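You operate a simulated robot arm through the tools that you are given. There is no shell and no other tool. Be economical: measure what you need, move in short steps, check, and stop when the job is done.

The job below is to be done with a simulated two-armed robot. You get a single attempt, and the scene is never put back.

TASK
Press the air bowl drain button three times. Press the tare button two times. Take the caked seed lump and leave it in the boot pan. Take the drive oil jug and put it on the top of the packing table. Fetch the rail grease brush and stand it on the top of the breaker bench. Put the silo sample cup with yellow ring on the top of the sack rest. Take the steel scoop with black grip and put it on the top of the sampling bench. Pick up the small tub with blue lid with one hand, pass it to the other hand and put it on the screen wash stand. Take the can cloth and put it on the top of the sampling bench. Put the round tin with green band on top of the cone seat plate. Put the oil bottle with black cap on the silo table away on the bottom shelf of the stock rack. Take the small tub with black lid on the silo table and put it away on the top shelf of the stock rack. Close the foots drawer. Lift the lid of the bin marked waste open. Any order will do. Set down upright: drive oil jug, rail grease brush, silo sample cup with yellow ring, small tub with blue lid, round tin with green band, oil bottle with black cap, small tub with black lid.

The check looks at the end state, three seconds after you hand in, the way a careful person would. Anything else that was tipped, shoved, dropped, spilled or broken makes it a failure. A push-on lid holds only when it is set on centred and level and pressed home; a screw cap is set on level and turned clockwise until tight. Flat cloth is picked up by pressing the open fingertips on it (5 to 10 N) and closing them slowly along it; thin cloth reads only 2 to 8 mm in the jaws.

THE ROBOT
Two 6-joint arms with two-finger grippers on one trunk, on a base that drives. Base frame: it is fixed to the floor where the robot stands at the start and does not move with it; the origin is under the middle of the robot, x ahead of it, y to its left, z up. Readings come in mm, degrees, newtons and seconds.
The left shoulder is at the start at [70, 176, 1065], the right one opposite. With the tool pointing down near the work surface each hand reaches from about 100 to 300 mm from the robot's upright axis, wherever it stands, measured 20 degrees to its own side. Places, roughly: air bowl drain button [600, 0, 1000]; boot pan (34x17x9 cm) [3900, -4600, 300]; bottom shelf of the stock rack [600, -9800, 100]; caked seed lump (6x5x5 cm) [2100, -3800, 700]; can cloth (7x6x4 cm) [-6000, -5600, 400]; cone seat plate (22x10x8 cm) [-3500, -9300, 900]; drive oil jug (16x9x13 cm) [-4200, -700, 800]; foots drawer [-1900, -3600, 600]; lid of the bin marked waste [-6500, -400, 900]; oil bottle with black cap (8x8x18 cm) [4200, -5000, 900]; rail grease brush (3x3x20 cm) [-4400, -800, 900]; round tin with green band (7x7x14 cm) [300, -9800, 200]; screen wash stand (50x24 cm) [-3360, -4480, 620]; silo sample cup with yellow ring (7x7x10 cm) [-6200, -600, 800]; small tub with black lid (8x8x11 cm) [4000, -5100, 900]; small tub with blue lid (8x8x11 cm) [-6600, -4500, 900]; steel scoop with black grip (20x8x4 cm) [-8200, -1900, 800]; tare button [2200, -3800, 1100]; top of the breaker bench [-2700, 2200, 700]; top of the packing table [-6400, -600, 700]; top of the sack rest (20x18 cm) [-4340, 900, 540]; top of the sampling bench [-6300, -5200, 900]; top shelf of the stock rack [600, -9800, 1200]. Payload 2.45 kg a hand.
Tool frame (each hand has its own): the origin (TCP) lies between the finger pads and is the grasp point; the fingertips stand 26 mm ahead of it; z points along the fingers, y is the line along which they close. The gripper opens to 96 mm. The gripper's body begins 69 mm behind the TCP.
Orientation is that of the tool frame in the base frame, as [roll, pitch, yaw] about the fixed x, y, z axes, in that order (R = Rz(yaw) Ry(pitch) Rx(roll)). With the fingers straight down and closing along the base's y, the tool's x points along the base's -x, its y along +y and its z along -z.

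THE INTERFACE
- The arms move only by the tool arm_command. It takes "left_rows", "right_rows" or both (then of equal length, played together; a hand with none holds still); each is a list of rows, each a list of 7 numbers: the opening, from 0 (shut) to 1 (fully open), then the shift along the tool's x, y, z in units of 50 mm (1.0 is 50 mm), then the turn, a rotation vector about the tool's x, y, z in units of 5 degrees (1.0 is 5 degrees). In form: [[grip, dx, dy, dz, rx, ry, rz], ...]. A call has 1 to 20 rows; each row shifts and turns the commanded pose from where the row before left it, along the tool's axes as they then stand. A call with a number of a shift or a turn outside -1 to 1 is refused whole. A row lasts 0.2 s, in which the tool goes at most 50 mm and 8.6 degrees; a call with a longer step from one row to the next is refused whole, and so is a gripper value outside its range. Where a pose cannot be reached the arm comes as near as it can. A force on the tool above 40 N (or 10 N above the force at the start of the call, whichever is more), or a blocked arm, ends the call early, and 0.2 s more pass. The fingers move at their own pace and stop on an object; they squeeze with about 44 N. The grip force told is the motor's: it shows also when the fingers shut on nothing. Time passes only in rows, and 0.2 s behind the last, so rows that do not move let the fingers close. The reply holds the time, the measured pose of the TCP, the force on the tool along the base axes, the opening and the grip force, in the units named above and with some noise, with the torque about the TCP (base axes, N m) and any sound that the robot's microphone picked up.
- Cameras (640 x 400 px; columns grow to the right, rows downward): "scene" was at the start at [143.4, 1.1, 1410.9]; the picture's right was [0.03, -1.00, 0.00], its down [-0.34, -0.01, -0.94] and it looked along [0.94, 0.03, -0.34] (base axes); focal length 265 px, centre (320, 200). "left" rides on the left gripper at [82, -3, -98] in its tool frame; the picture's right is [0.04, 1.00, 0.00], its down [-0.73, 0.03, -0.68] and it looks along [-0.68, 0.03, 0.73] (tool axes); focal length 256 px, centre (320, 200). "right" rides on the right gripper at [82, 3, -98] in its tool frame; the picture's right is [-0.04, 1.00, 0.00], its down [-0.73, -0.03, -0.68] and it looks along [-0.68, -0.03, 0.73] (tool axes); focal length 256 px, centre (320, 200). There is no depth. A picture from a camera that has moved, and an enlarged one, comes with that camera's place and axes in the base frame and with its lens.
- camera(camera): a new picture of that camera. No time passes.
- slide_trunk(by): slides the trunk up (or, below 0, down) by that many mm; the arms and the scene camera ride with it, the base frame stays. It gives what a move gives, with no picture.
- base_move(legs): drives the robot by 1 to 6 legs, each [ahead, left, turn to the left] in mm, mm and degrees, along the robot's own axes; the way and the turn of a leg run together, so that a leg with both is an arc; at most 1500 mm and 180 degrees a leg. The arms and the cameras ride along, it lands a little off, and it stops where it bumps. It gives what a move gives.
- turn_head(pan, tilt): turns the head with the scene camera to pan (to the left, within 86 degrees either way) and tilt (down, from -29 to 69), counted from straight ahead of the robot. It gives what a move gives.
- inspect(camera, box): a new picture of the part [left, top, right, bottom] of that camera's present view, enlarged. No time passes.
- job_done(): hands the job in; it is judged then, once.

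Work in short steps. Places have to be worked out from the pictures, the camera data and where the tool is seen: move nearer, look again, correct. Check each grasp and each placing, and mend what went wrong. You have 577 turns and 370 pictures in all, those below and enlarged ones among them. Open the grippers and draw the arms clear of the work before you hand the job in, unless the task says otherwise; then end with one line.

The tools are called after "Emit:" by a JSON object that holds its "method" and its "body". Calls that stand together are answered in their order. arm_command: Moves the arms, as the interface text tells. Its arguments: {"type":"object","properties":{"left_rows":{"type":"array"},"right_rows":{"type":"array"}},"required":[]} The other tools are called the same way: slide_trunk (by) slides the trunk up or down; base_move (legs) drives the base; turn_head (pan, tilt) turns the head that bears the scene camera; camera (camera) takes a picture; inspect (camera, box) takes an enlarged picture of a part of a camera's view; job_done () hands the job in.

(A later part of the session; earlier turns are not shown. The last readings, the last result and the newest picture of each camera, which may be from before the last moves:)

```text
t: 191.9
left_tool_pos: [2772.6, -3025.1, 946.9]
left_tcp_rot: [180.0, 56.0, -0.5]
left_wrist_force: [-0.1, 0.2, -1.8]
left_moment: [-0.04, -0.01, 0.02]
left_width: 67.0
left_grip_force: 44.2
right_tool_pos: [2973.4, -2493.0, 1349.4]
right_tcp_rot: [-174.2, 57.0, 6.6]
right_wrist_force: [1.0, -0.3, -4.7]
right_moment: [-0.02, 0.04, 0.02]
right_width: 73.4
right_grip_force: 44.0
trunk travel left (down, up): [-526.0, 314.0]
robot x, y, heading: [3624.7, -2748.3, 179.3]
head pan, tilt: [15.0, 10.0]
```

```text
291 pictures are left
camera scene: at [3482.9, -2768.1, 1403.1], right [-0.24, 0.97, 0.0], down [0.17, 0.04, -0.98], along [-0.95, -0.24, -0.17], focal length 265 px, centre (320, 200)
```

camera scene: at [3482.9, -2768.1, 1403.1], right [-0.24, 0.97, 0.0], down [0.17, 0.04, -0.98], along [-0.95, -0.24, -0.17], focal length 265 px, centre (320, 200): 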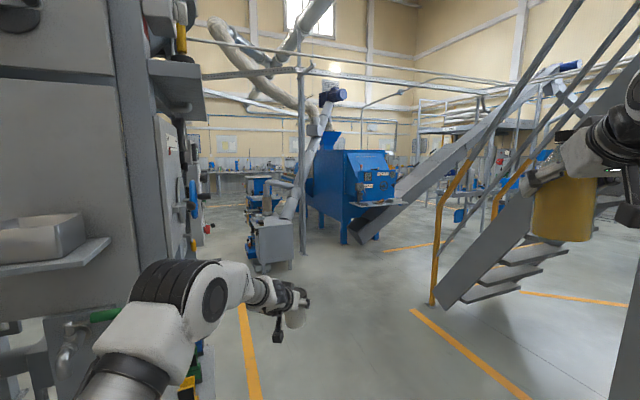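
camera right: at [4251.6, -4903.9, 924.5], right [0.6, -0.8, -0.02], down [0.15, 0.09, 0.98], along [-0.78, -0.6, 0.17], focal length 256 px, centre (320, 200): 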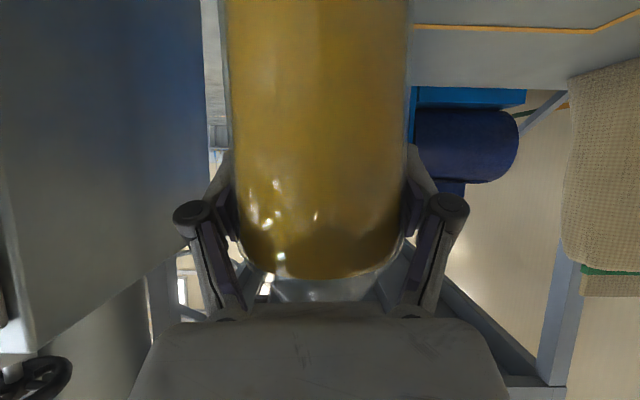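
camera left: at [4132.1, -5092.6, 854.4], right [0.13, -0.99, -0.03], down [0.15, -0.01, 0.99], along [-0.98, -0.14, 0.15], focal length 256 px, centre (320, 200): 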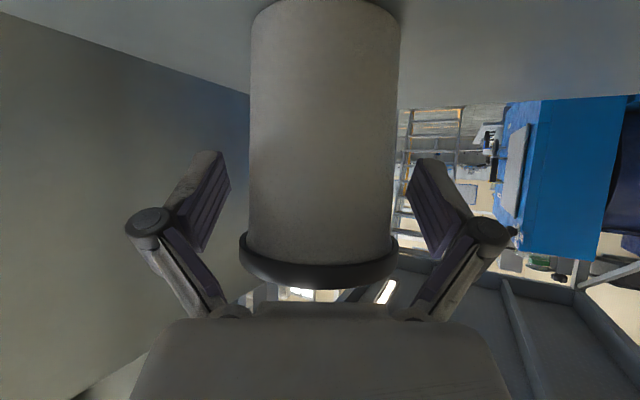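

The left elbow is near the silo's side shelf. I sidestep right 180 mm, drive to x≈2000, then turn left toward the rack.

Emit:
{"method": "base_move", "body": {"legs": [[0, -180, 0], [1000, 0, 0], [620, 0, 0], [0, 0, 75]]}}

Emit:
{"method": "turn_head", "body": {"pan": 5, "tilt": 8}}

Emit:
{"method": "camera", "body": {"camera": "scene"}}

```text
t: 204.5
left_tool_pos: [2054.9, -3439.2, 947.2]
left_tcp_rot: [179.8, 55.9, 73.9]
left_wrist_force: [-0.1, -0.3, -2.9]
left_moment: [0.01, -0.01, 0.03]
left_width: 66.9
left_grip_force: 44.1
right_tool_pos: [1595.1, -3104.0, 1348.8]
right_tcp_rot: [-174.2, 56.9, 81.2]
right_wrist_force: [0.3, -1.0, -4.6]
right_moment: [-0.01, -0.01, -0.01]
right_width: 73.1
right_grip_force: 44.2
trunk travel left (down, up): [-526.0, 314.0]
robot x, y, heading: [2011.6, -2543.2, -106.4]
head pan, tilt: [15.0, 10.0]
```

```text
t: 205.2
left_tool_pos: [2054.3, -3440.2, 947.1]
left_tcp_rot: [179.9, 55.9, 73.9]
left_wrist_force: [-0.2, 0.4, -3.8]
left_moment: [0.0, -0.01, -0.03]
left_width: 67.4
left_grip_force: 43.5
right_tool_pos: [1595.4, -3102.2, 1349.5]
right_tcp_rot: [-174.2, 56.9, 81.0]
right_wrist_force: [-0.3, 0.2, -4.5]
right_moment: [-0.05, 0.03, 0.01]
right_width: 73.1
right_grip_force: 44.0
trunk travel left (down, up): [-526.0, 314.0]
robot x, y, heading: [2013.0, -2541.8, -106.3]
head pan, tilt: [5.0, 8.0]
```

```text
290 pictures are left
camera scene: at [1979.8, -2685.4, 1406.3], right [-0.98, 0.2, 0.0], down [0.03, 0.14, -0.99], along [-0.2, -0.97, -0.14], focal length 265 px, centre (320, 200)
```

scene: 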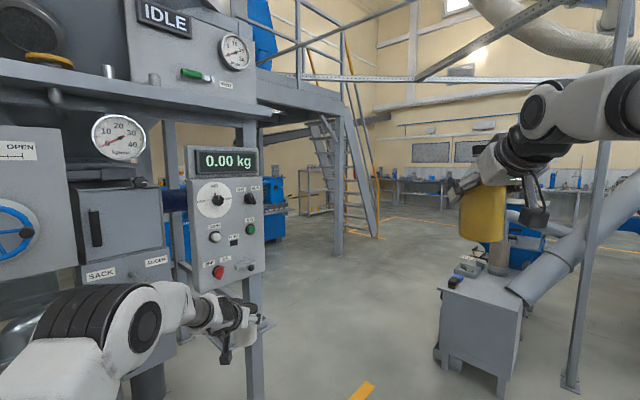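

Path: past the panel with heading -120°, between the silo panel and the grey cabinet, to about (1450, -4150).

Emit:
{"method": "base_move", "body": {"legs": [[0, 0, -14], [840, 150, 0], [840, 150, 0]]}}

Emit:
{"method": "turn_head", "body": {"pan": 0, "tilt": 8}}

Emit:
{"method": "camera", "body": {"camera": "scene"}}

```text
t: 214.8
left_tool_pos: [1235.7, -5023.7, 947.4]
left_tcp_rot: [179.9, 56.0, 59.7]
left_wrist_force: [-0.9, 0.0, -2.6]
left_moment: [0.01, -0.01, 0.03]
left_width: 67.1
left_grip_force: 44.4
right_tool_pos: [872.6, -4583.9, 1348.6]
right_tcp_rot: [-174.2, 56.9, 66.8]
right_wrist_force: [-0.3, -0.1, -5.5]
right_moment: [-0.08, -0.01, -0.02]
right_width: 72.8
right_grip_force: 44.3
trunk travel left (down, up): [-526.0, 314.0]
robot x, y, heading: [1417.2, -4146.2, -120.6]
head pan, tilt: [5.0, 8.0]
```

```text
t: 215.4
left_tool_pos: [1235.6, -5023.1, 946.5]
left_tcp_rot: [179.9, 56.0, 59.5]
left_wrist_force: [0.5, -0.3, -1.9]
left_moment: [0.04, 0.04, 0.0]
left_width: 67.0
left_grip_force: 44.7
right_tool_pos: [872.5, -4584.9, 1349.1]
right_tcp_rot: [-174.1, 56.9, 66.9]
right_wrist_force: [0.2, 0.4, -4.2]
right_moment: [-0.06, 0.0, 0.0]
right_width: 72.8
right_grip_force: 44.5
trunk travel left (down, up): [-526.0, 314.0]
robot x, y, heading: [1413.9, -4144.7, -120.5]
head pan, tilt: [0.0, 8.0]
```

```text
289 pictures are left
camera scene: at [1341.4, -4270.4, 1406.3], right [-0.86, 0.51, 0.0], down [0.07, 0.12, -0.99], along [-0.5, -0.85, -0.14], focal length 265 px, centre (320, 200)
```

scene: 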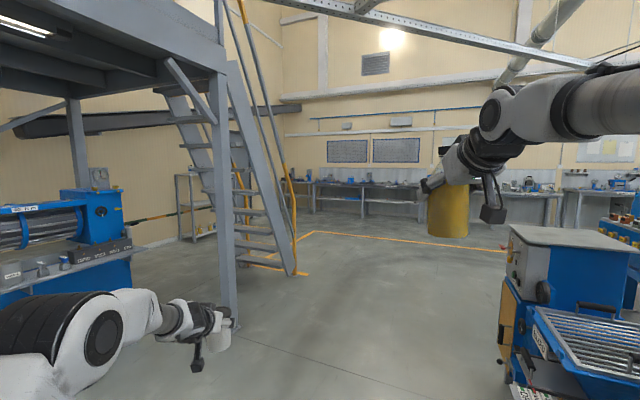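

Open floor between the stairs' foot (-48, -7130) and the blue machine on the right. I drive toward about (-1150, -7250).

Emit:
{"method": "base_move", "body": {"legs": [[0, 0, -9], [1400, 0, 0], [1400, 0, 0], [1200, 0, 0], [0, 0, 40]]}}

Emit:
{"method": "camera", "body": {"camera": "scene"}}

```text
t: 237.1
left_tool_pos: [-852.4, -8050.1, 946.7]
left_tcp_rot: [179.9, 56.0, 90.3]
left_wrist_force: [0.4, 0.7, -2.7]
left_moment: [0.01, 0.0, 0.0]
left_width: 66.9
left_grip_force: 44.1
right_tool_pos: [-1386.5, -7856.6, 1349.1]
right_tcp_rot: [-174.3, 56.9, 97.5]
right_wrist_force: [0.4, -0.7, -4.8]
right_moment: [-0.02, -0.01, -0.01]
right_width: 72.8
right_grip_force: 44.1
trunk travel left (down, up): [-526.0, 314.0]
robot x, y, heading: [-1148.5, -7202.3, -90.0]
head pan, tilt: [0.0, 8.0]
```

```text
288 pictures are left
camera scene: at [-1144.8, -7348.2, 1406.4], right [-1.0, 0.0, 0.0], down [0.0, 0.14, -0.99], along [0.0, -0.99, -0.14], focal length 265 px, centre (320, 200)
```

scene: 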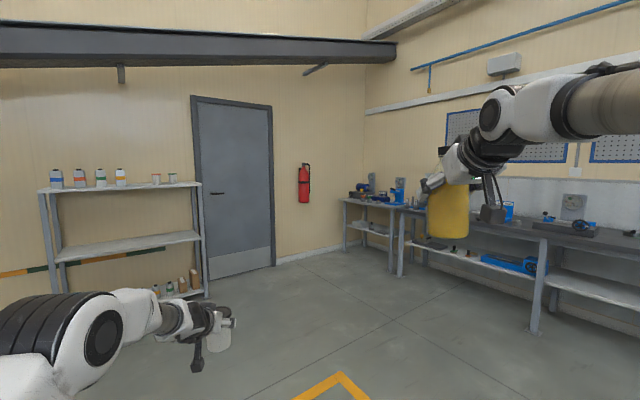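

The stock rack is on the left wall. I turn to face it squarely (heading -54°) and drive closer.

Emit:
{"method": "base_move", "body": {"legs": [[0, 0, 36], [1200, -120, 0]]}}

Emit:
{"method": "turn_head", "body": {"pan": 0, "tilt": 22}}

Emit:
{"method": "camera", "body": {"camera": "scene"}}

```text
t: 244.9
left_tool_pos: [191.5, -8768.0, 947.3]
left_tcp_rot: [179.8, 56.0, 125.9]
left_wrist_force: [0.5, 0.9, -2.6]
left_moment: [0.0, 0.0, 0.01]
left_width: 66.9
left_grip_force: 44.4
right_tool_pos: [-355.8, -8922.0, 1350.1]
right_tcp_rot: [-174.2, 56.9, 133.0]
right_wrist_force: [-0.5, 0.2, -4.4]
right_moment: [-0.04, -0.04, 0.0]
right_width: 72.9
right_grip_force: 44.3
trunk travel left (down, up): [-526.0, 314.0]
robot x, y, heading: [-541.7, -8246.8, -54.6]
head pan, tilt: [0.0, 8.0]
```

```text
t: 245.7
left_tool_pos: [191.0, -8768.1, 946.8]
left_tcp_rot: [179.9, 55.9, 125.9]
left_wrist_force: [0.4, -1.0, -2.6]
left_moment: [0.02, -0.01, -0.02]
left_width: 67.3
left_grip_force: 44.2
right_tool_pos: [-355.9, -8922.0, 1348.3]
right_tcp_rot: [-174.1, 56.8, 133.0]
right_wrist_force: [0.2, 0.2, -4.4]
right_moment: [-0.06, -0.06, -0.01]
right_width: 72.8
right_grip_force: 43.8
trunk travel left (down, up): [-526.0, 314.0]
robot x, y, heading: [-538.0, -8250.2, -54.5]
head pan, tilt: [0.0, 22.0]
```

```text
287 pictures are left
camera scene: at [-455.6, -8367.4, 1383.6], right [-0.81, -0.58, 0.0], down [-0.22, 0.31, -0.93], along [0.54, -0.75, -0.38], focal length 265 px, centre (320, 200)
```

scene: 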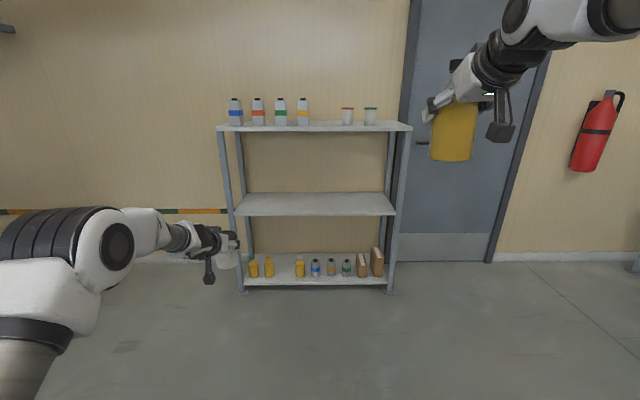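

Emit:
{"method": "inspect", "body": {"camera": "scene", "box": [210, 80, 420, 300]}}

Emit:
{"method": "inspect", "body": {"camera": "scene", "box": [235, 240, 405, 300]}}

```text
1.82 times, centred on (315, 190) of scene
camera zoom: at [-455.6, -8367.4, 1383.6], right [-0.81, -0.58, 0.0], down [-0.22, 0.31, -0.93], along [0.54, -0.75, -0.38], focal length 482 px, centre (329, 218)
```

zoom: 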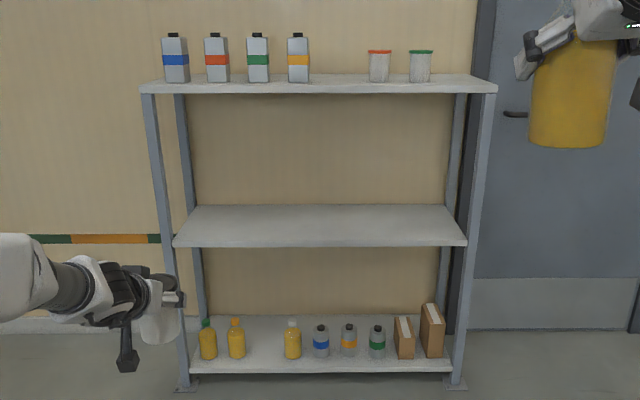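

```text
3.76 times, centred on (320, 270) of scene
camera zoom: at [-455.6, -8367.4, 1383.6], right [-0.81, -0.58, 0.0], down [-0.22, 0.31, -0.93], along [0.54, -0.75, -0.38], focal length 998 px, centre (320, -64)
```

zoom: 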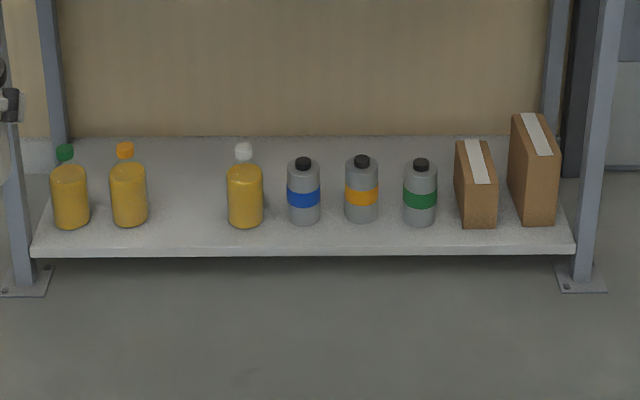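

The rack: bottom shelf has a gap between the orange- and white-capped oil bottles; the top shelf has a free place at the right end beside the tubs. Tub first: I raise the left hand and trunk and move right 730 and ahead 550.

Emit:
{"method": "arm_command", "body": {"left_rows": [[0, -0.62, 0, -0.42, 0, 0, 0], [0, -0.62, 0, -0.42, 0, 0, 0], [0, -0.62, 0, -0.42, 0, 0, 0], [0, -0.62, 0, -0.42, 0, 0, 0]]}}

Emit:
{"method": "slide_trunk", "body": {"by": 240}}

Emit:
{"method": "base_move", "body": {"legs": [[0, -730, 0], [550, 0, 0]]}}

Emit:
{"method": "camera", "body": {"camera": "left"}}

Emit:
{"method": "camera", "body": {"camera": "scene"}}

```text
t: 246.7
left_tool_pos: [187.0, -8771.1, 1062.1]
left_tcp_rot: [180.0, 56.0, 126.0]
left_wrist_force: [-0.2, 0.4, -2.7]
left_moment: [-0.03, -0.01, -0.01]
left_width: 67.0
left_grip_force: 44.4
left hand out of reach, approached as far as the arm can: row 1, 2
right_tool_pos: [-356.9, -8922.9, 1349.4]
right_tcp_rot: [-174.2, 57.0, 132.9]
right_wrist_force: [-0.3, -0.1, -4.8]
right_moment: [-0.03, -0.04, 0.0]
right_width: 72.8
right_grip_force: 43.7
trunk travel left (down, up): [-526.0, 314.0]
robot x, y, heading: [-536.0, -8249.3, -54.9]
head pan, tilt: [0.0, 22.0]
```

```text
t: 249.2
left_tool_pos: [188.6, -8771.6, 1302.0]
left_tcp_rot: [179.9, 55.9, 125.9]
left_wrist_force: [0.6, -0.6, -2.5]
left_moment: [-0.03, 0.0, 0.02]
left_width: 67.1
left_grip_force: 43.8
right_tool_pos: [-355.8, -8921.7, 1590.0]
right_tcp_rot: [-174.1, 56.9, 133.0]
right_wrist_force: [0.0, -0.5, -4.1]
right_moment: [-0.02, -0.04, 0.02]
right_width: 72.7
right_grip_force: 43.9
trunk travel left (down, up): [-766.0, 74.0]
robot x, y, heading: [-540.7, -8250.3, -54.5]
head pan, tilt: [0.0, 22.0]
```

```text
t: 255.9
left_tool_pos: [-83.8, -9639.2, 1302.5]
left_tcp_rot: [179.8, 56.0, 125.9]
left_wrist_force: [-0.1, 0.5, -1.9]
left_moment: [-0.01, -0.01, -0.01]
left_width: 66.9
left_grip_force: 44.3
right_tool_pos: [-627.8, -9790.5, 1590.8]
right_tcp_rot: [-174.2, 57.1, 133.2]
right_wrist_force: [-0.2, 0.4, -5.0]
right_moment: [-0.01, -0.01, -0.03]
right_width: 72.8
right_grip_force: 44.3
trunk travel left (down, up): [-766.0, 74.0]
robot x, y, heading: [-807.1, -9119.0, -54.5]
head pan, tilt: [0.0, 22.0]
```

```text
284 pictures are left
camera left: at [-160.5, -9539.3, 1291.1], right [0.79, 0.61, -0.03], down [-0.07, 0.14, 0.99], along [0.6, -0.78, 0.15], focal length 256 px, centre (320, 200)
```

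left: 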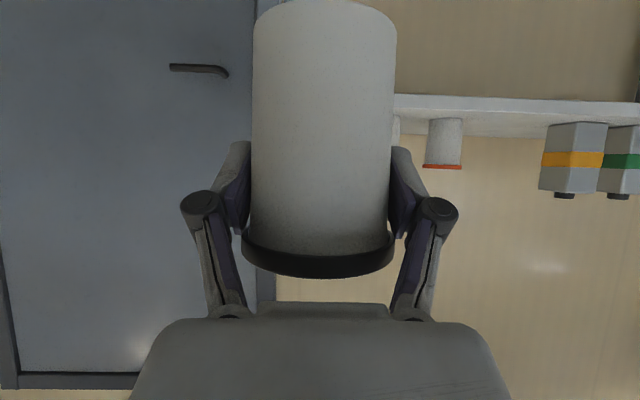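

```text
283 pictures are left
camera scene: at [-728.8, -9236.2, 1623.8], right [-0.81, -0.58, 0.0], down [-0.22, 0.3, -0.93], along [0.54, -0.75, -0.37], focal length 265 px, centre (320, 200)
```

scene: 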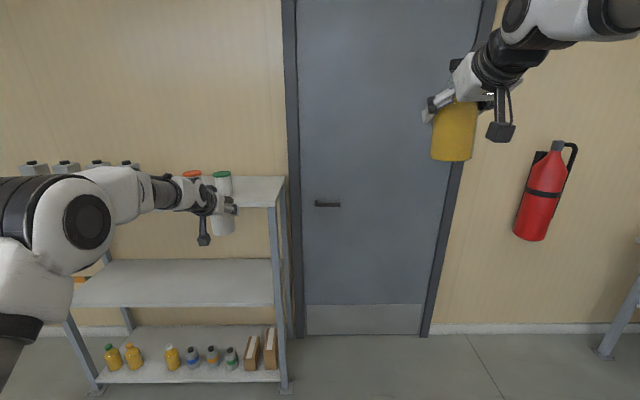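

From both views the free slot's axis is about (138, -9957), shelf top z≈1187. I drive 380 mm ahead over the shelf.

Emit:
{"method": "base_move", "body": {"legs": [[300, -4, 0]]}}

Emit:
{"method": "camera", "body": {"camera": "scene"}}

Emit:
{"method": "camera", "body": {"camera": "left"}}

```text
t: 258.0
left_tool_pos: [86.9, -9883.1, 1303.8]
left_tcp_rot: [179.7, 56.1, 125.9]
left_wrist_force: [-0.7, -0.3, -2.4]
left_moment: [-0.04, 0.04, 0.0]
left_width: 67.1
left_grip_force: 43.8
right_tool_pos: [-457.3, -10033.0, 1591.0]
right_tcp_rot: [-174.2, 57.0, 133.2]
right_wrist_force: [-0.2, 0.9, -4.4]
right_moment: [-0.03, -0.02, 0.03]
right_width: 72.9
right_grip_force: 43.3
trunk travel left (down, up): [-766.0, 74.0]
robot x, y, heading: [-641.9, -9362.2, -54.4]
head pan, tilt: [0.0, 22.0]
```

```text
282 pictures are left
camera scene: at [-558.9, -9480.1, 1623.9], right [-0.81, -0.58, 0.0], down [-0.22, 0.3, -0.93], along [0.54, -0.75, -0.37], focal length 265 px, centre (320, 200)
```

scene: 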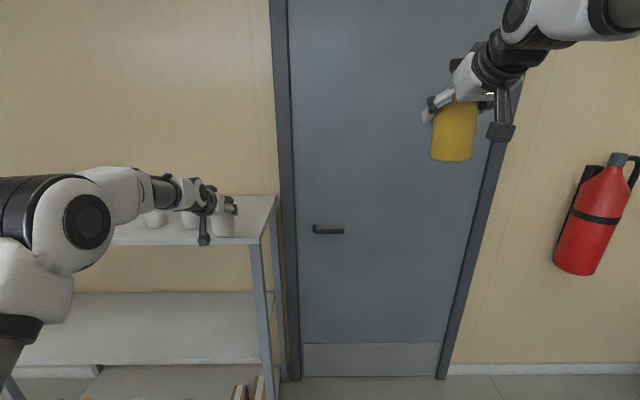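

```text
281 pictures are left
camera left: at [9.4, -9783.5, 1291.7], right [0.8, 0.61, -0.03], down [-0.07, 0.14, 0.99], along [0.6, -0.78, 0.15], focal length 256 px, centre (320, 200)
```

left: 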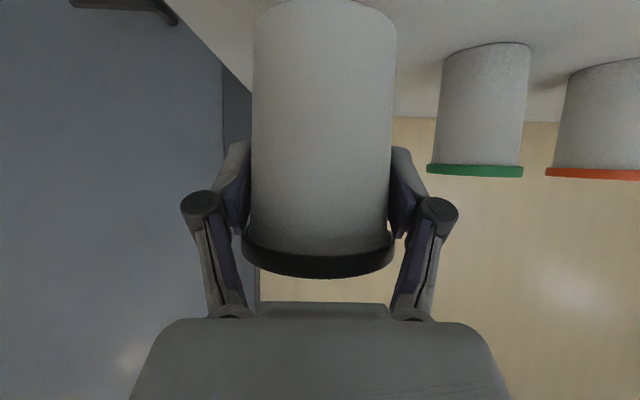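

Aligned with the tub row laterally (129 mm beside the green-lidded tub), 76 mm short. I drive 74 ahead and lower 36 mm.

Emit:
{"method": "base_move", "body": {"legs": [[74, 0, 0]]}}

Emit:
{"method": "slide_trunk", "body": {"by": -36}}

Emit:
{"method": "camera", "body": {"camera": "left"}}

Emit:
{"method": "inspect", "body": {"camera": "scene", "box": [120, 160, 320, 300]}}

```text
t: 259.0
left_tool_pos: [125.7, -9937.4, 1308.0]
left_tcp_rot: [180.0, 56.3, 125.9]
left_wrist_force: [-0.7, 1.3, -2.9]
left_moment: [-0.02, 0.02, 0.02]
left_width: 67.0
left_grip_force: 44.1
right_tool_pos: [-420.5, -10086.8, 1594.9]
right_tcp_rot: [-174.1, 57.4, 133.3]
right_wrist_force: [-1.2, 2.0, -3.0]
right_moment: [-0.06, -0.02, -0.06]
right_width: 72.8
right_grip_force: 43.6
trunk travel left (down, up): [-766.0, 74.0]
robot x, y, heading: [-596.9, -9418.3, -54.2]
head pan, tilt: [0.0, 22.0]
```

```text
t: 259.8
left_tool_pos: [130.5, -9944.4, 1268.3]
left_tcp_rot: [180.0, 56.1, 125.9]
left_wrist_force: [-0.4, 1.9, 4.1]
left_moment: [0.12, 0.22, -0.05]
left_width: 67.0
left_grip_force: 43.8
right_tool_pos: [-414.1, -10097.5, 1554.0]
right_tcp_rot: [-174.3, 57.0, 133.3]
right_wrist_force: [-0.5, -0.7, -4.7]
right_moment: [0.0, -0.04, -0.01]
right_width: 72.5
right_grip_force: 44.0
trunk travel left (down, up): [-730.0, 110.0]
robot x, y, heading: [-597.6, -9421.4, -54.5]
head pan, tilt: [0.0, 22.0]
```

```text
280 pictures are left
camera left: at [53.6, -9845.1, 1255.8], right [0.79, 0.61, -0.03], down [-0.07, 0.14, 0.99], along [0.6, -0.78, 0.15], focal length 256 px, centre (320, 200)
```

left: 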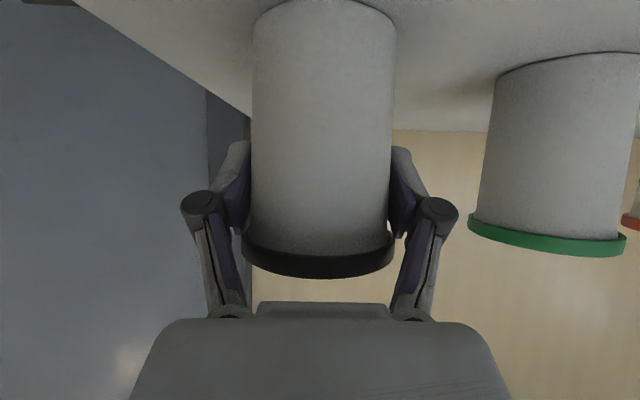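

```text
2.86 times, centred on (220, 230) of scene
camera zoom: at [-514.6, -9542.4, 1587.7], right [-0.81, -0.58, 0.0], down [-0.22, 0.31, -0.93], along [0.54, -0.75, -0.38], focal length 757 px, centre (606, 114)
```

zoom: 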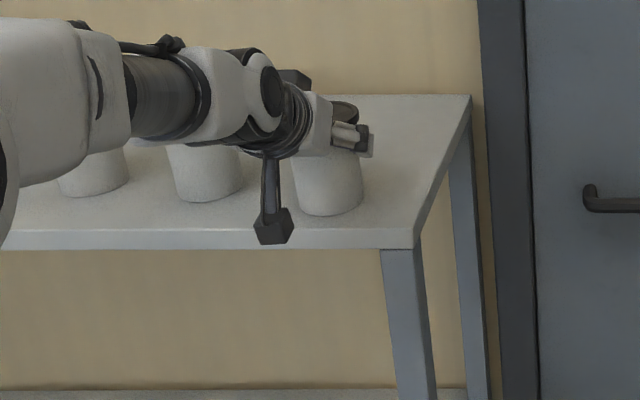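

The tub rests on the shelf (force turned upward). I open the left gripper and back straight away.

Emit:
{"method": "arm_command", "body": {"left_rows": [[0.8, 0, 0, 0, 0, 0, 0], [0.95, 0, 0, 0, 0, 0, 0], [0.95, 0, 0, 0, 0, 0, 0]]}}

Emit:
{"method": "base_move", "body": {"legs": [[-300, 0, 0]]}}

Emit:
{"method": "camera", "body": {"camera": "left"}}

```text
t: 260.6
left_tool_pos: [128.9, -9943.8, 1267.5]
left_tcp_rot: [179.9, 55.9, 126.0]
left_wrist_force: [0.3, -0.2, 0.0]
left_moment: [0.02, 0.0, 0.01]
left_width: 91.3
left_grip_force: 0.1
right_tool_pos: [-415.5, -10095.3, 1553.6]
right_tcp_rot: [-174.2, 57.0, 133.2]
right_wrist_force: [-0.2, -0.5, -3.6]
right_moment: [-0.03, 0.0, -0.01]
right_width: 72.7
right_grip_force: 44.6
trunk travel left (down, up): [-730.0, 110.0]
robot x, y, heading: [-598.8, -9423.9, -54.4]
head pan, tilt: [0.0, 22.0]
```

```text
t: 262.6
left_tool_pos: [-40.4, -9703.0, 1264.0]
left_tcp_rot: [179.8, 55.9, 126.1]
left_wrist_force: [0.0, 0.3, -0.2]
left_moment: [0.0, 0.01, -0.02]
left_width: 91.1
left_grip_force: 0.1
right_tool_pos: [-585.0, -9856.9, 1552.5]
right_tcp_rot: [-174.2, 56.9, 133.3]
right_wrist_force: [0.7, -0.4, -4.3]
right_moment: [-0.06, -0.07, 0.04]
right_width: 72.8
right_grip_force: 43.8
trunk travel left (down, up): [-730.0, 110.0]
robot x, y, heading: [-775.1, -9179.5, -54.1]
head pan, tilt: [0.0, 22.0]
```

```text
278 pictures are left
camera left: at [-117.7, -9603.9, 1253.7], right [0.79, 0.61, -0.03], down [-0.07, 0.14, 0.99], along [0.61, -0.78, 0.15], focal length 256 px, centre (320, 200)
```

left: 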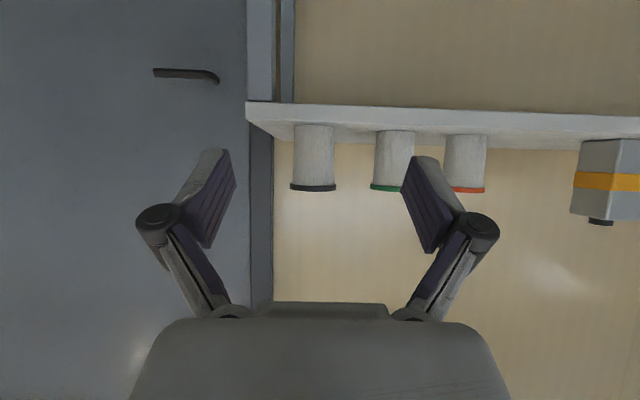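

The tub stands in line on the top shelf. I back off further, then lower the right hand with the bottle and raise the left one, and lower the trunk.

Emit:
{"method": "base_move", "body": {"legs": [[-350, 0, 0]]}}

Emit:
{"method": "arm_command", "body": {"left_rows": [[0.5, -0.44, 0, -0.78, 0, 0, 0], [0.5, -0.44, 0, -0.78, 0, 0, 0], [0.5, -0.44, 0, -0.78, 0, 0, 0], [0.5, -0.44, 0, -0.78, 0, 0, 0], [0.5, -0.44, 0, -0.78, 0, 0, 0], [0.5, -0.44, 0, -0.78, 0, 0, 0], [0.5, -0.44, 0, -0.78, 0, 0, 0], [0.5, -0.44, 0, -0.78, 0, 0, 0]], "right_rows": [[0, 0.5, 0.25, 0.75, 0, 0, 0], [0, 0.5, 0.25, 0.75, 0, 0, 0], [0, 0.5, 0.25, 0.75, 0, 0, 0], [0, 0.5, 0.25, 0.75, 0, 0, 0], [0, 0.5, 0.25, 0.75, 0, 0, 0], [0, 0.5, 0.25, 0.75, 0, 0, 0], [0, 0.5, 0.25, 0.75, 0, 0, 0], [0, 0.5, 0.25, 0.75, 0, 0, 0]]}}

Emit:
{"method": "slide_trunk", "body": {"by": -700}}

Emit:
{"method": "camera", "body": {"camera": "scene"}}

```text
t: 264.9
left_tool_pos: [-248.6, -9417.1, 1265.2]
left_tcp_rot: [179.9, 55.9, 125.9]
left_wrist_force: [0.0, 0.3, -0.1]
left_moment: [0.01, 0.0, 0.0]
left_width: 91.1
left_grip_force: 0.0
right_tool_pos: [-793.8, -9569.9, 1552.3]
right_tcp_rot: [-174.3, 56.9, 133.2]
right_wrist_force: [0.6, -0.9, -5.3]
right_moment: [-0.05, -0.04, -0.01]
right_width: 72.8
right_grip_force: 44.5
trunk travel left (down, up): [-730.0, 110.0]
robot x, y, heading: [-979.9, -8893.0, -54.3]
head pan, tilt: [0.0, 22.0]
```

```text
t: 266.7
left_tool_pos: [-345.7, -9285.5, 1589.1]
left_tcp_rot: [180.0, 55.9, 126.0]
left_wrist_force: [-0.6, 0.5, 0.0]
left_moment: [0.02, 0.03, -0.03]
left_width: 48.0
left_grip_force: 0.0
right_tool_pos: [-658.1, -9623.2, 1249.5]
right_tcp_rot: [-175.1, 56.5, 131.2]
right_wrist_force: [0.4, -0.5, -3.9]
right_moment: [-0.04, 0.06, 0.06]
right_width: 72.8
right_grip_force: 44.4
right hand out of reach, approached as far as the arm can: row 7, 8
trunk travel left (down, up): [-730.0, 110.0]
robot x, y, heading: [-976.4, -8897.2, -54.7]
head pan, tilt: [0.0, 22.0]
```

```text
refused: -700 is not a number from -400 to 400
```

```text
277 pictures are left
camera scene: at [-895.7, -9012.5, 1587.8], right [-0.81, -0.58, 0.0], down [-0.22, 0.3, -0.93], along [0.54, -0.75, -0.37], focal length 265 px, centre (320, 200)
```

scene: 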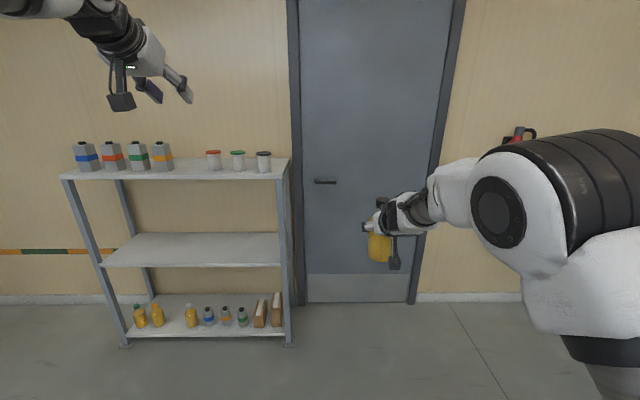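

I lower the trunk in two steps and sidestep left to line the bottle up with the gap at about (711, -9539).

Emit:
{"method": "base_move", "body": {"legs": [[0, 1160, 0], [350, 0, 0]]}}

Emit:
{"method": "slide_trunk", "body": {"by": -400}}

Emit:
{"method": "slide_trunk", "body": {"by": -320}}

Emit:
{"method": "camera", "body": {"camera": "right"}}

Emit:
{"method": "camera", "body": {"camera": "scene"}}

```text
t: 274.5
left_tool_pos: [805.9, -8887.7, 1588.6]
left_tcp_rot: [179.9, 56.0, 126.2]
left_wrist_force: [0.6, 1.0, -0.2]
left_moment: [0.01, 0.02, 0.03]
left_width: 47.9
left_grip_force: 0.1
right_tool_pos: [493.1, -9225.4, 1251.1]
right_tcp_rot: [-173.7, 56.4, 133.2]
right_wrist_force: [-0.1, 0.8, -5.0]
right_moment: [-0.08, -0.03, 0.01]
right_width: 72.6
right_grip_force: 43.5
trunk travel left (down, up): [-730.0, 110.0]
robot x, y, heading: [171.5, -8501.0, -54.4]
head pan, tilt: [0.0, 22.0]
```

```text
t: 278.4
left_tool_pos: [807.9, -8888.0, 1188.4]
left_tcp_rot: [179.9, 56.1, 126.0]
left_wrist_force: [-0.2, 0.2, -0.1]
left_moment: [-0.06, 0.02, 0.0]
left_width: 47.9
left_grip_force: 0.0
right_tool_pos: [493.1, -9227.7, 849.7]
right_tcp_rot: [-173.8, 56.4, 133.2]
right_wrist_force: [0.7, -1.1, -5.0]
right_moment: [-0.02, -0.02, -0.01]
right_width: 72.5
right_grip_force: 44.2
trunk travel left (down, up): [-330.0, 510.0]
robot x, y, heading: [168.9, -8499.4, -54.1]
head pan, tilt: [0.0, 22.0]
```

```text
t: 281.5
left_tool_pos: [806.4, -8888.3, 867.7]
left_tcp_rot: [179.9, 56.0, 126.0]
left_wrist_force: [0.0, 0.3, 0.3]
left_moment: [0.0, 0.03, 0.02]
left_width: 48.0
left_grip_force: 0.1
right_tool_pos: [492.9, -9228.0, 529.7]
right_tcp_rot: [-173.7, 56.5, 133.3]
right_wrist_force: [-1.4, 0.1, -3.9]
right_moment: [0.01, -0.02, -0.05]
right_width: 72.4
right_grip_force: 43.8
trunk travel left (down, up): [-10.0, 830.0]
robot x, y, heading: [170.1, -8497.0, -54.1]
head pan, tilt: [0.0, 22.0]
```

```text
276 pictures are left
camera right: at [417.3, -9125.7, 514.8], right [0.8, 0.6, -0.03], down [-0.08, 0.15, 0.99], along [0.59, -0.79, 0.16], focal length 256 px, centre (320, 200)
```

right: 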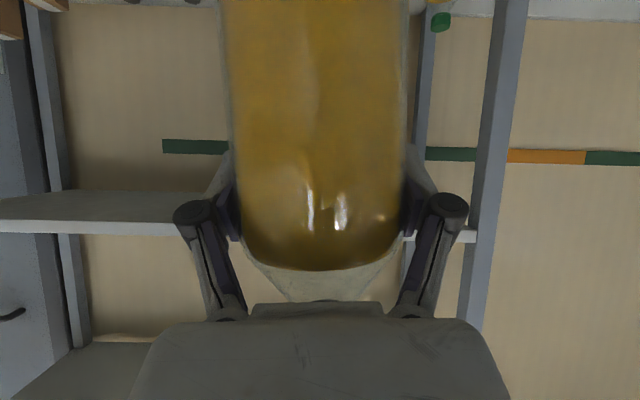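

```text
275 pictures are left
camera scene: at [255.5, -8617.3, 867.7], right [-0.81, -0.58, 0.0], down [-0.22, 0.3, -0.93], along [0.54, -0.75, -0.38], focal length 265 px, centre (320, 200)
```

scene: 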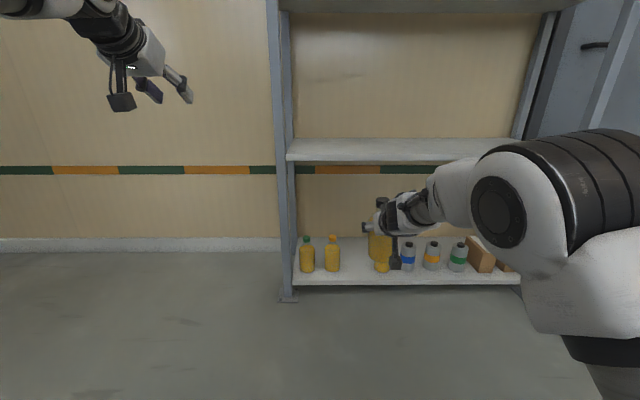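

I lower the right arm 290 mm in front of the shelf.

Emit:
{"method": "arm_command", "body": {"right_rows": [[0, 0.6, 0, 0.4, 0, 0, 0], [0, 0.6, 0, 0.4, 0, 0, 0], [0, 0.6, 0, 0.4, 0, 0, 0], [0, 0.6, 0, 0.4, 0, 0, 0], [0, 0.6, 0, 0.4, 0, 0, 0], [0, 0.6, 0, 0.4, 0, 0, 0], [0, 0.6, 0, 0.4, 0, 0, 0], [0, 0.6, 0, 0.4, 0, 0, 0]]}}

Emit:
{"method": "camera", "body": {"camera": "right"}}

Emit:
{"method": "camera", "body": {"camera": "scene"}}

```text
t: 283.3
left_tool_pos: [807.7, -8889.5, 867.7]
left_tcp_rot: [179.8, 56.0, 126.2]
left_wrist_force: [-0.1, 0.3, 0.5]
left_moment: [0.01, 0.01, 0.03]
left_width: 48.0
left_grip_force: 0.1
right_tool_pos: [498.7, -9218.1, 259.2]
right_tcp_rot: [-173.3, 56.2, 133.2]
right_wrist_force: [0.4, 0.6, -3.4]
right_moment: [-0.04, -0.05, 0.02]
right_width: 72.4
right_grip_force: 43.7
right hand out of reach, approached as far as the arm can: row 1, 3, 4, 5, 6, 7
trunk travel left (down, up): [-10.0, 830.0]
robot x, y, heading: [171.7, -8497.1, -54.1]
head pan, tilt: [0.0, 22.0]
```

```text
274 pictures are left
camera right: at [422.6, -9116.3, 244.9], right [0.8, 0.59, -0.03], down [-0.07, 0.15, 0.99], along [0.59, -0.79, 0.16], focal length 256 px, centre (320, 200)
```

right: 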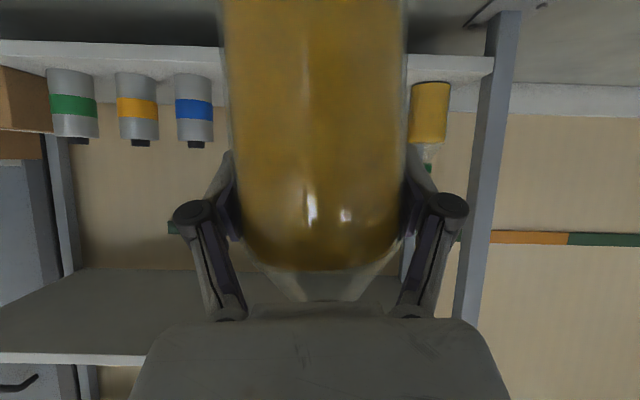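

```text
273 pictures are left
camera scene: at [255.6, -8617.6, 867.6], right [-0.81, -0.58, 0.0], down [-0.22, 0.3, -0.93], along [0.54, -0.75, -0.38], focal length 265 px, centre (320, 200)
```

scene: 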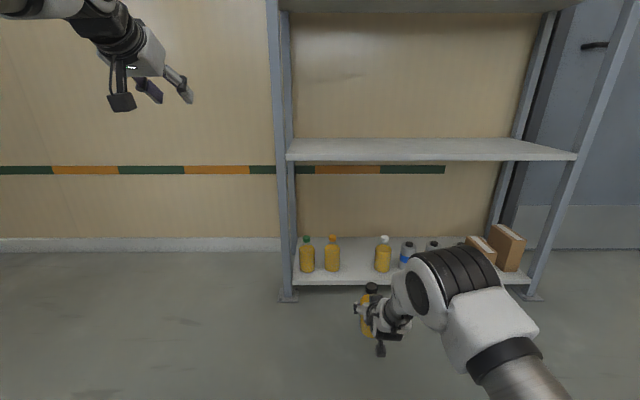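

The gap lines up about 12 mm to the right of my hand's line, about 350 mm ahead. I drive 220 ahead, 12 right and recheck.

Emit:
{"method": "base_move", "body": {"legs": [[220, -12, 0]]}}

Emit:
{"method": "camera", "body": {"camera": "right"}}

Emit:
{"method": "inspect", "body": {"camera": "scene", "box": [260, 200, 460, 400]}}

```text
t: 285.0
left_tool_pos: [925.5, -9075.5, 867.3]
left_tcp_rot: [179.9, 56.0, 126.0]
left_wrist_force: [-0.2, 0.0, 0.8]
left_moment: [-0.01, 0.02, -0.03]
left_width: 48.1
left_grip_force: 0.2
right_tool_pos: [615.4, -9404.0, 260.2]
right_tcp_rot: [-173.3, 56.3, 133.2]
right_wrist_force: [0.6, 0.1, -3.5]
right_moment: [-0.06, -0.03, 0.01]
right_width: 72.5
right_grip_force: 44.1
trunk travel left (down, up): [-10.0, 830.0]
robot x, y, heading: [290.7, -8679.8, -54.2]
head pan, tilt: [0.0, 22.0]
```

```text
272 pictures are left
camera right: at [539.9, -9301.4, 245.2], right [0.81, 0.59, -0.03], down [-0.07, 0.15, 0.99], along [0.59, -0.79, 0.16], focal length 256 px, centre (320, 200)
```

right: 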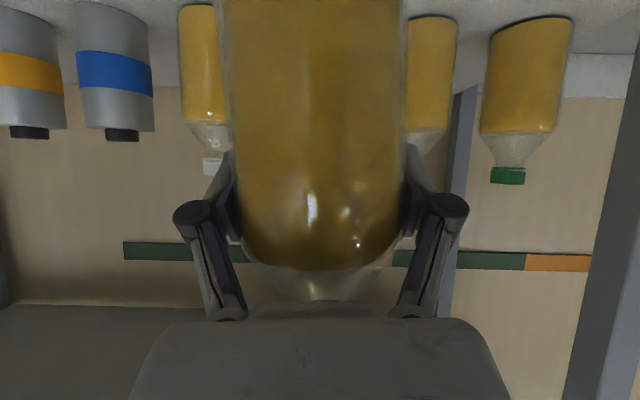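

```text
2.00 times, centred on (360, 300) of scene
camera zoom: at [373.9, -8802.3, 867.6], right [-0.81, -0.58, 0.0], down [-0.22, 0.3, -0.93], along [0.54, -0.75, -0.38], focal length 530 px, centre (240, 0)
```

zoom: 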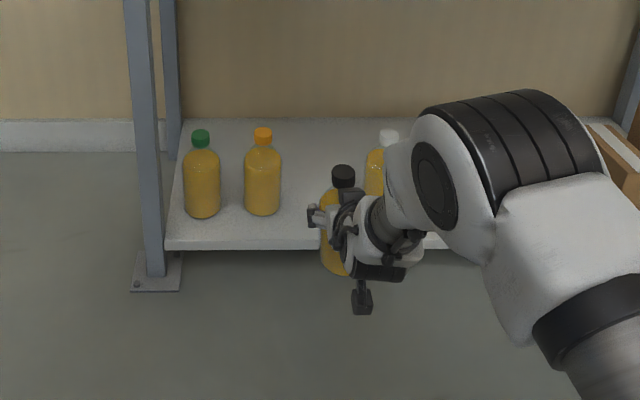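

The gap is centred (318 px) and about 160 mm ahead. I advance 90 mm and check again.

Emit:
{"method": "base_move", "body": {"legs": [[90, 0, 0]]}}

Emit:
{"method": "camera", "body": {"camera": "right"}}

Emit:
{"method": "inspect", "body": {"camera": "scene", "box": [260, 200, 460, 400]}}

```text
t: 286.1
left_tool_pos: [978.5, -9147.7, 868.1]
left_tcp_rot: [180.0, 56.0, 126.2]
left_wrist_force: [0.0, -0.5, -0.5]
left_moment: [0.0, -0.02, -0.01]
left_width: 47.8
left_grip_force: 0.0
right_tool_pos: [667.6, -9475.9, 259.9]
right_tcp_rot: [-173.4, 56.3, 133.1]
right_wrist_force: [0.2, 0.4, -4.9]
right_moment: [-0.04, -0.01, 0.0]
right_width: 72.4
right_grip_force: 44.5
trunk travel left (down, up): [-10.0, 830.0]
robot x, y, heading: [344.5, -8755.8, -54.3]
head pan, tilt: [0.0, 22.0]
```

```text
270 pictures are left
camera right: at [592.6, -9374.5, 245.0], right [0.81, 0.59, -0.03], down [-0.07, 0.15, 0.99], along [0.59, -0.79, 0.16], focal length 256 px, centre (320, 200)
```

right: 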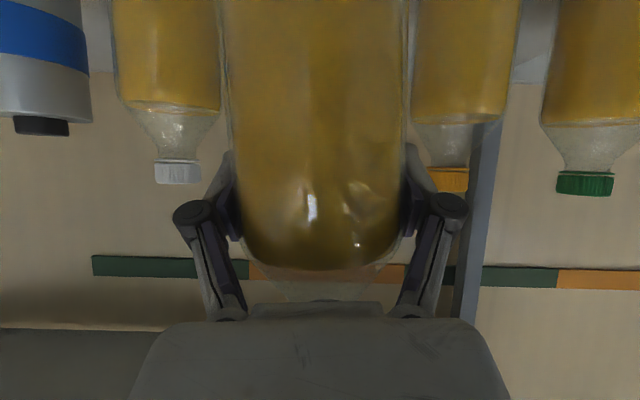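

```text
2.00 times, centred on (360, 300) of scene
camera zoom: at [426.6, -8875.6, 867.5], right [-0.81, -0.58, 0.0], down [-0.22, 0.31, -0.93], along [0.54, -0.75, -0.38], focal length 530 px, centre (240, 0)
```

zoom: 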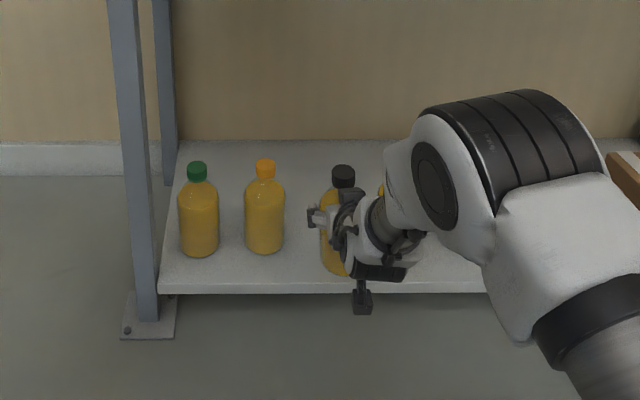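

Midway between neighbours (316 vs 317 px), row 67 mm ahead. I advance 60 mm and lower 40 mm.

Emit:
{"method": "base_move", "body": {"legs": [[60, 0, 0]]}}

Emit:
{"method": "arm_command", "body": {"right_rows": [[0, 0.165, 0, 0.11, 0, 0, 0], [0, 0.165, 0, 0.11, 0, 0, 0], [0, 0.165, 0, 0.11, 0, 0, 0], [0, 0.165, 0, 0.11, 0, 0, 0]]}}

Emit:
{"method": "camera", "body": {"camera": "right"}}

Emit:
{"method": "inspect", "body": {"camera": "scene", "box": [260, 200, 460, 400]}}

```text
t: 287.1
left_tool_pos: [1013.0, -9197.3, 867.5]
left_tcp_rot: [179.9, 56.0, 126.0]
left_wrist_force: [-0.7, 0.6, -0.6]
left_moment: [0.01, 0.0, 0.01]
left_width: 48.2
left_grip_force: 0.0
right_tool_pos: [703.5, -9525.4, 259.7]
right_tcp_rot: [-173.4, 56.3, 133.1]
right_wrist_force: [-0.1, 0.7, -5.4]
right_moment: [-0.02, -0.02, -0.02]
right_width: 72.9
right_grip_force: 44.0
trunk travel left (down, up): [-10.0, 830.0]
robot x, y, heading: [378.4, -8808.9, -54.4]
head pan, tilt: [0.0, 22.0]
```

```text
t: 288.1
left_tool_pos: [1013.0, -9197.1, 867.7]
left_tcp_rot: [179.9, 56.1, 126.0]
left_wrist_force: [-0.1, -0.2, 0.1]
left_moment: [0.01, 0.01, -0.02]
left_width: 47.9
left_grip_force: 0.1
right_tool_pos: [701.3, -9527.0, 220.0]
right_tcp_rot: [-173.3, 56.2, 133.1]
right_wrist_force: [0.2, -0.5, -4.5]
right_moment: [-0.05, -0.05, -0.03]
right_width: 72.7
right_grip_force: 43.7
trunk travel left (down, up): [-10.0, 830.0]
robot x, y, heading: [378.2, -8804.3, -54.1]
head pan, tilt: [0.0, 22.0]
```

```text
268 pictures are left
camera right: at [626.2, -9424.8, 205.4], right [0.81, 0.59, -0.03], down [-0.07, 0.15, 0.99], along [0.59, -0.79, 0.16], focal length 256 px, centre (320, 200)
```

right: 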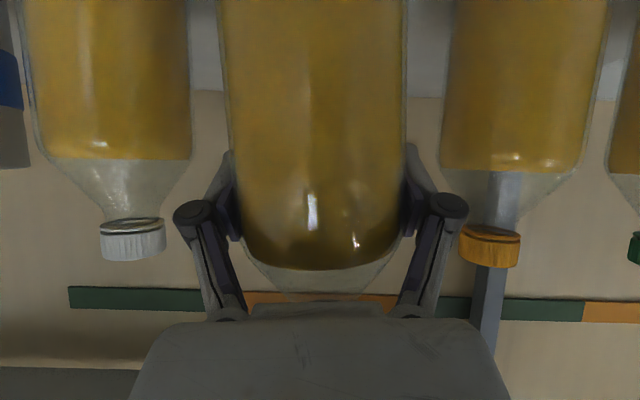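

```text
2.00 times, centred on (360, 300) of scene
camera zoom: at [461.7, -8924.4, 867.6], right [-0.81, -0.58, 0.0], down [-0.22, 0.3, -0.93], along [0.54, -0.75, -0.38], focal length 530 px, centre (240, 0)
```

zoom: 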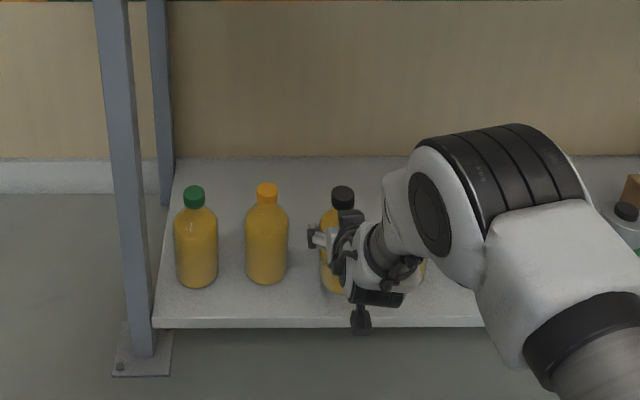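

Well placed between neighbours. I lower in 4 mm steps until the shelf takes the weight.

Emit:
{"method": "arm_command", "body": {"right_rows": [[0, 0.066, 0, 0.044, 0, 0, 0], [0, 0.066, 0, 0.044, 0, 0, 0], [0, 0.066, 0, 0.044, 0, 0, 0], [0, 0, 0, 0, 0, 0, 0]]}}

```text
t: 289.1
left_tool_pos: [1012.8, -9196.3, 867.5]
left_tcp_rot: [180.0, 56.0, 126.0]
left_wrist_force: [-0.2, 0.2, 0.5]
left_moment: [-0.01, -0.02, -0.01]
left_width: 48.2
left_grip_force: 0.1
right_tool_pos: [700.3, -9527.7, 209.2]
right_tcp_rot: [-173.3, 56.1, 133.1]
right_wrist_force: [-0.1, -0.7, -4.8]
right_moment: [0.0, -0.04, 0.02]
right_width: 72.5
right_grip_force: 44.0
trunk travel left (down, up): [-10.0, 830.0]
robot x, y, heading: [377.2, -8806.1, -54.1]
head pan, tilt: [0.0, 22.0]
```

Emit:
{"method": "arm_command", "body": {"right_rows": [[0, 0.05, 0, 0.033, 0, 0, 0], [0, 0.05, 0, 0.033, 0, 0, 0], [0, 0.05, 0, 0.033, 0, 0, 0], [0, 0, 0, 0, 0, 0, 0]]}}

```text
t: 290.1
left_tool_pos: [1013.6, -9198.8, 868.1]
left_tcp_rot: [179.9, 55.9, 125.9]
left_wrist_force: [0.5, -0.6, 0.0]
left_moment: [0.03, 0.03, 0.02]
left_width: 48.0
left_grip_force: 0.1
right_tool_pos: [699.6, -9529.4, 199.1]
right_tcp_rot: [-173.3, 56.2, 133.1]
right_wrist_force: [-1.2, 0.0, -4.0]
right_moment: [-0.02, -0.04, 0.01]
right_width: 72.8
right_grip_force: 44.5
trunk travel left (down, up): [-10.0, 830.0]
robot x, y, heading: [375.9, -8805.1, -54.2]
head pan, tilt: [0.0, 22.0]
```

Still hanging free (−4 N); I continue down gently.

Emit:
{"method": "arm_command", "body": {"right_rows": [[0, 0.05, 0, 0.033, 0, 0, 0], [0, 0.05, 0, 0.033, 0, 0, 0], [0, 0, 0, 0, 0, 0, 0]]}}

Emit:
{"method": "arm_command", "body": {"right_rows": [[0, 0.05, 0, 0.033, 0, 0, 0], [0, 0.05, 0, 0.033, 0, 0, 0], [0, 0, 0, 0, 0, 0, 0]]}}

Emit:
{"method": "inspect", "body": {"camera": "scene", "box": [290, 270, 420, 380]}}

```text
t: 290.9
left_tool_pos: [1013.7, -9196.6, 867.4]
left_tcp_rot: [179.9, 56.0, 126.0]
left_wrist_force: [0.2, 0.4, -0.1]
left_moment: [0.0, -0.04, -0.02]
left_width: 47.9
left_grip_force: 0.2
right_tool_pos: [700.4, -9527.6, 192.5]
right_tcp_rot: [-173.3, 56.1, 133.1]
right_wrist_force: [0.1, 0.2, -4.2]
right_moment: [-0.07, 0.0, -0.03]
right_width: 72.7
right_grip_force: 43.9
trunk travel left (down, up): [-10.0, 830.0]
robot x, y, heading: [378.1, -8806.6, -54.6]
head pan, tilt: [0.0, 22.0]
```

```text
t: 291.7
left_tool_pos: [1012.9, -9196.7, 869.0]
left_tcp_rot: [179.9, 56.0, 126.0]
left_wrist_force: [0.4, 0.2, 0.0]
left_moment: [0.0, 0.01, 0.02]
left_width: 48.1
left_grip_force: 0.1
right_tool_pos: [700.2, -9529.2, 187.7]
right_tcp_rot: [-173.1, 56.2, 133.1]
right_wrist_force: [-0.1, 0.7, -3.6]
right_moment: [0.01, -0.07, 0.01]
right_width: 72.6
right_grip_force: 44.4
trunk travel left (down, up): [-10.0, 830.0]
robot x, y, heading: [377.4, -8807.6, -54.2]
head pan, tilt: [0.0, 22.0]
```

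```text
3.64 times, centred on (355, 325) of scene
camera zoom: at [461.6, -8924.2, 867.7], right [-0.81, -0.58, 0.0], down [-0.22, 0.3, -0.93], along [0.54, -0.75, -0.38], focal length 964 px, centre (193, -254)
```

zoom: 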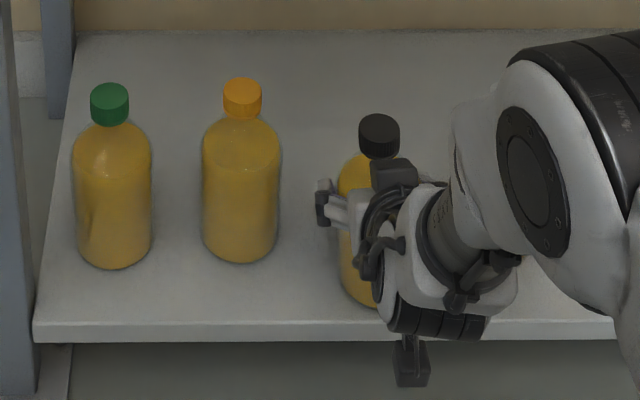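

Nearly there; I keep lowering in small steps.

Emit:
{"method": "arm_command", "body": {"right_rows": [[0, 0.05, 0, 0.033, 0, 0, 0], [0, 0.05, 0, 0.033, 0, 0, 0], [0, 0, 0, 0, 0, 0, 0]]}}

Emit:
{"method": "arm_command", "body": {"right_rows": [[0, 0.05, 0, 0.033, 0, 0, 0], [0, 0.05, 0, 0.033, 0, 0, 0], [0, 0, 0, 0, 0, 0, 0]]}}

```text
t: 292.5
left_tool_pos: [1011.5, -9195.4, 869.6]
left_tcp_rot: [179.9, 56.2, 126.1]
left_wrist_force: [0.6, 0.1, -0.2]
left_moment: [0.0, 0.0, -0.04]
left_width: 48.0
left_grip_force: 0.0
right_tool_pos: [699.7, -9531.5, 187.1]
right_tcp_rot: [-173.1, 56.8, 133.2]
right_wrist_force: [-2.3, -2.3, 23.7]
right_moment: [0.46, -0.26, 0.05]
right_width: 72.7
right_grip_force: 44.2
trunk travel left (down, up): [-10.0, 830.0]
robot x, y, heading: [375.7, -8806.5, -54.2]
head pan, tilt: [0.0, 22.0]
```

```text
t: 293.3
left_tool_pos: [1011.0, -9193.6, 870.7]
left_tcp_rot: [180.0, 56.3, 126.2]
left_wrist_force: [0.3, 0.3, 0.4]
left_moment: [0.02, 0.0, 0.0]
left_width: 48.1
left_grip_force: 0.1
right_tool_pos: [699.3, -9530.0, 180.9]
right_tcp_rot: [-173.0, 56.7, 133.2]
right_wrist_force: [-5.4, -6.2, 33.6]
right_moment: [0.37, -0.32, 0.06]
right_width: 72.8
right_grip_force: 43.8
trunk travel left (down, up): [-10.0, 830.0]
robot x, y, heading: [377.6, -8806.2, -54.2]
head pan, tilt: [0.0, 22.0]
```

The bottle stands on the shelf. I relieve the pressure 6 mm, then open and look.

Emit:
{"method": "arm_command", "body": {"right_rows": [[0, -0.08, 0, -0.053, 0, 0, 0], [0, 0, 0, 0, 0, 0, 0], [0.82, 0, 0, 0, 0, 0, 0], [0.88, 0, 0, 0, 0, 0, 0], [0.88, 0, 0, 0, 0, 0, 0]]}}

Emit:
{"method": "camera", "body": {"camera": "right"}}

```text
t: 294.5
left_tool_pos: [1012.9, -9196.4, 868.2]
left_tcp_rot: [179.9, 56.1, 126.0]
left_wrist_force: [0.4, 0.1, 0.2]
left_moment: [0.01, -0.01, 0.01]
left_width: 47.9
left_grip_force: 0.1
right_tool_pos: [699.5, -9527.7, 180.6]
right_tcp_rot: [-173.2, 56.2, 133.0]
right_wrist_force: [-0.3, 0.4, -0.1]
right_moment: [0.0, -0.01, 0.02]
right_width: 84.6
right_grip_force: 0.0
trunk travel left (down, up): [-10.0, 830.0]
robot x, y, heading: [380.0, -8808.8, -54.4]
head pan, tilt: [0.0, 22.0]
```

```text
265 pictures are left
camera right: at [624.5, -9426.4, 165.4], right [0.81, 0.59, -0.03], down [-0.07, 0.15, 0.99], along [0.59, -0.79, 0.16], focal length 256 px, centre (320, 200)
```

right: 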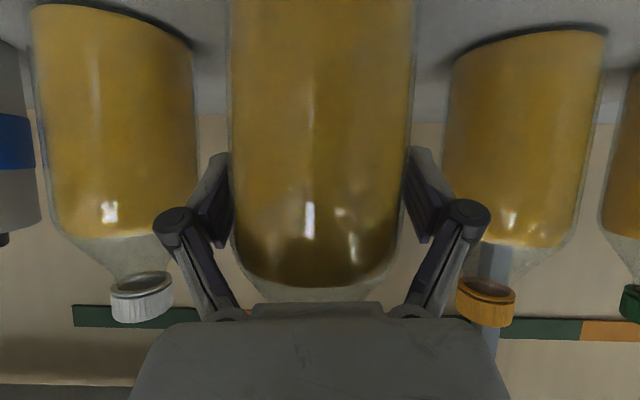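

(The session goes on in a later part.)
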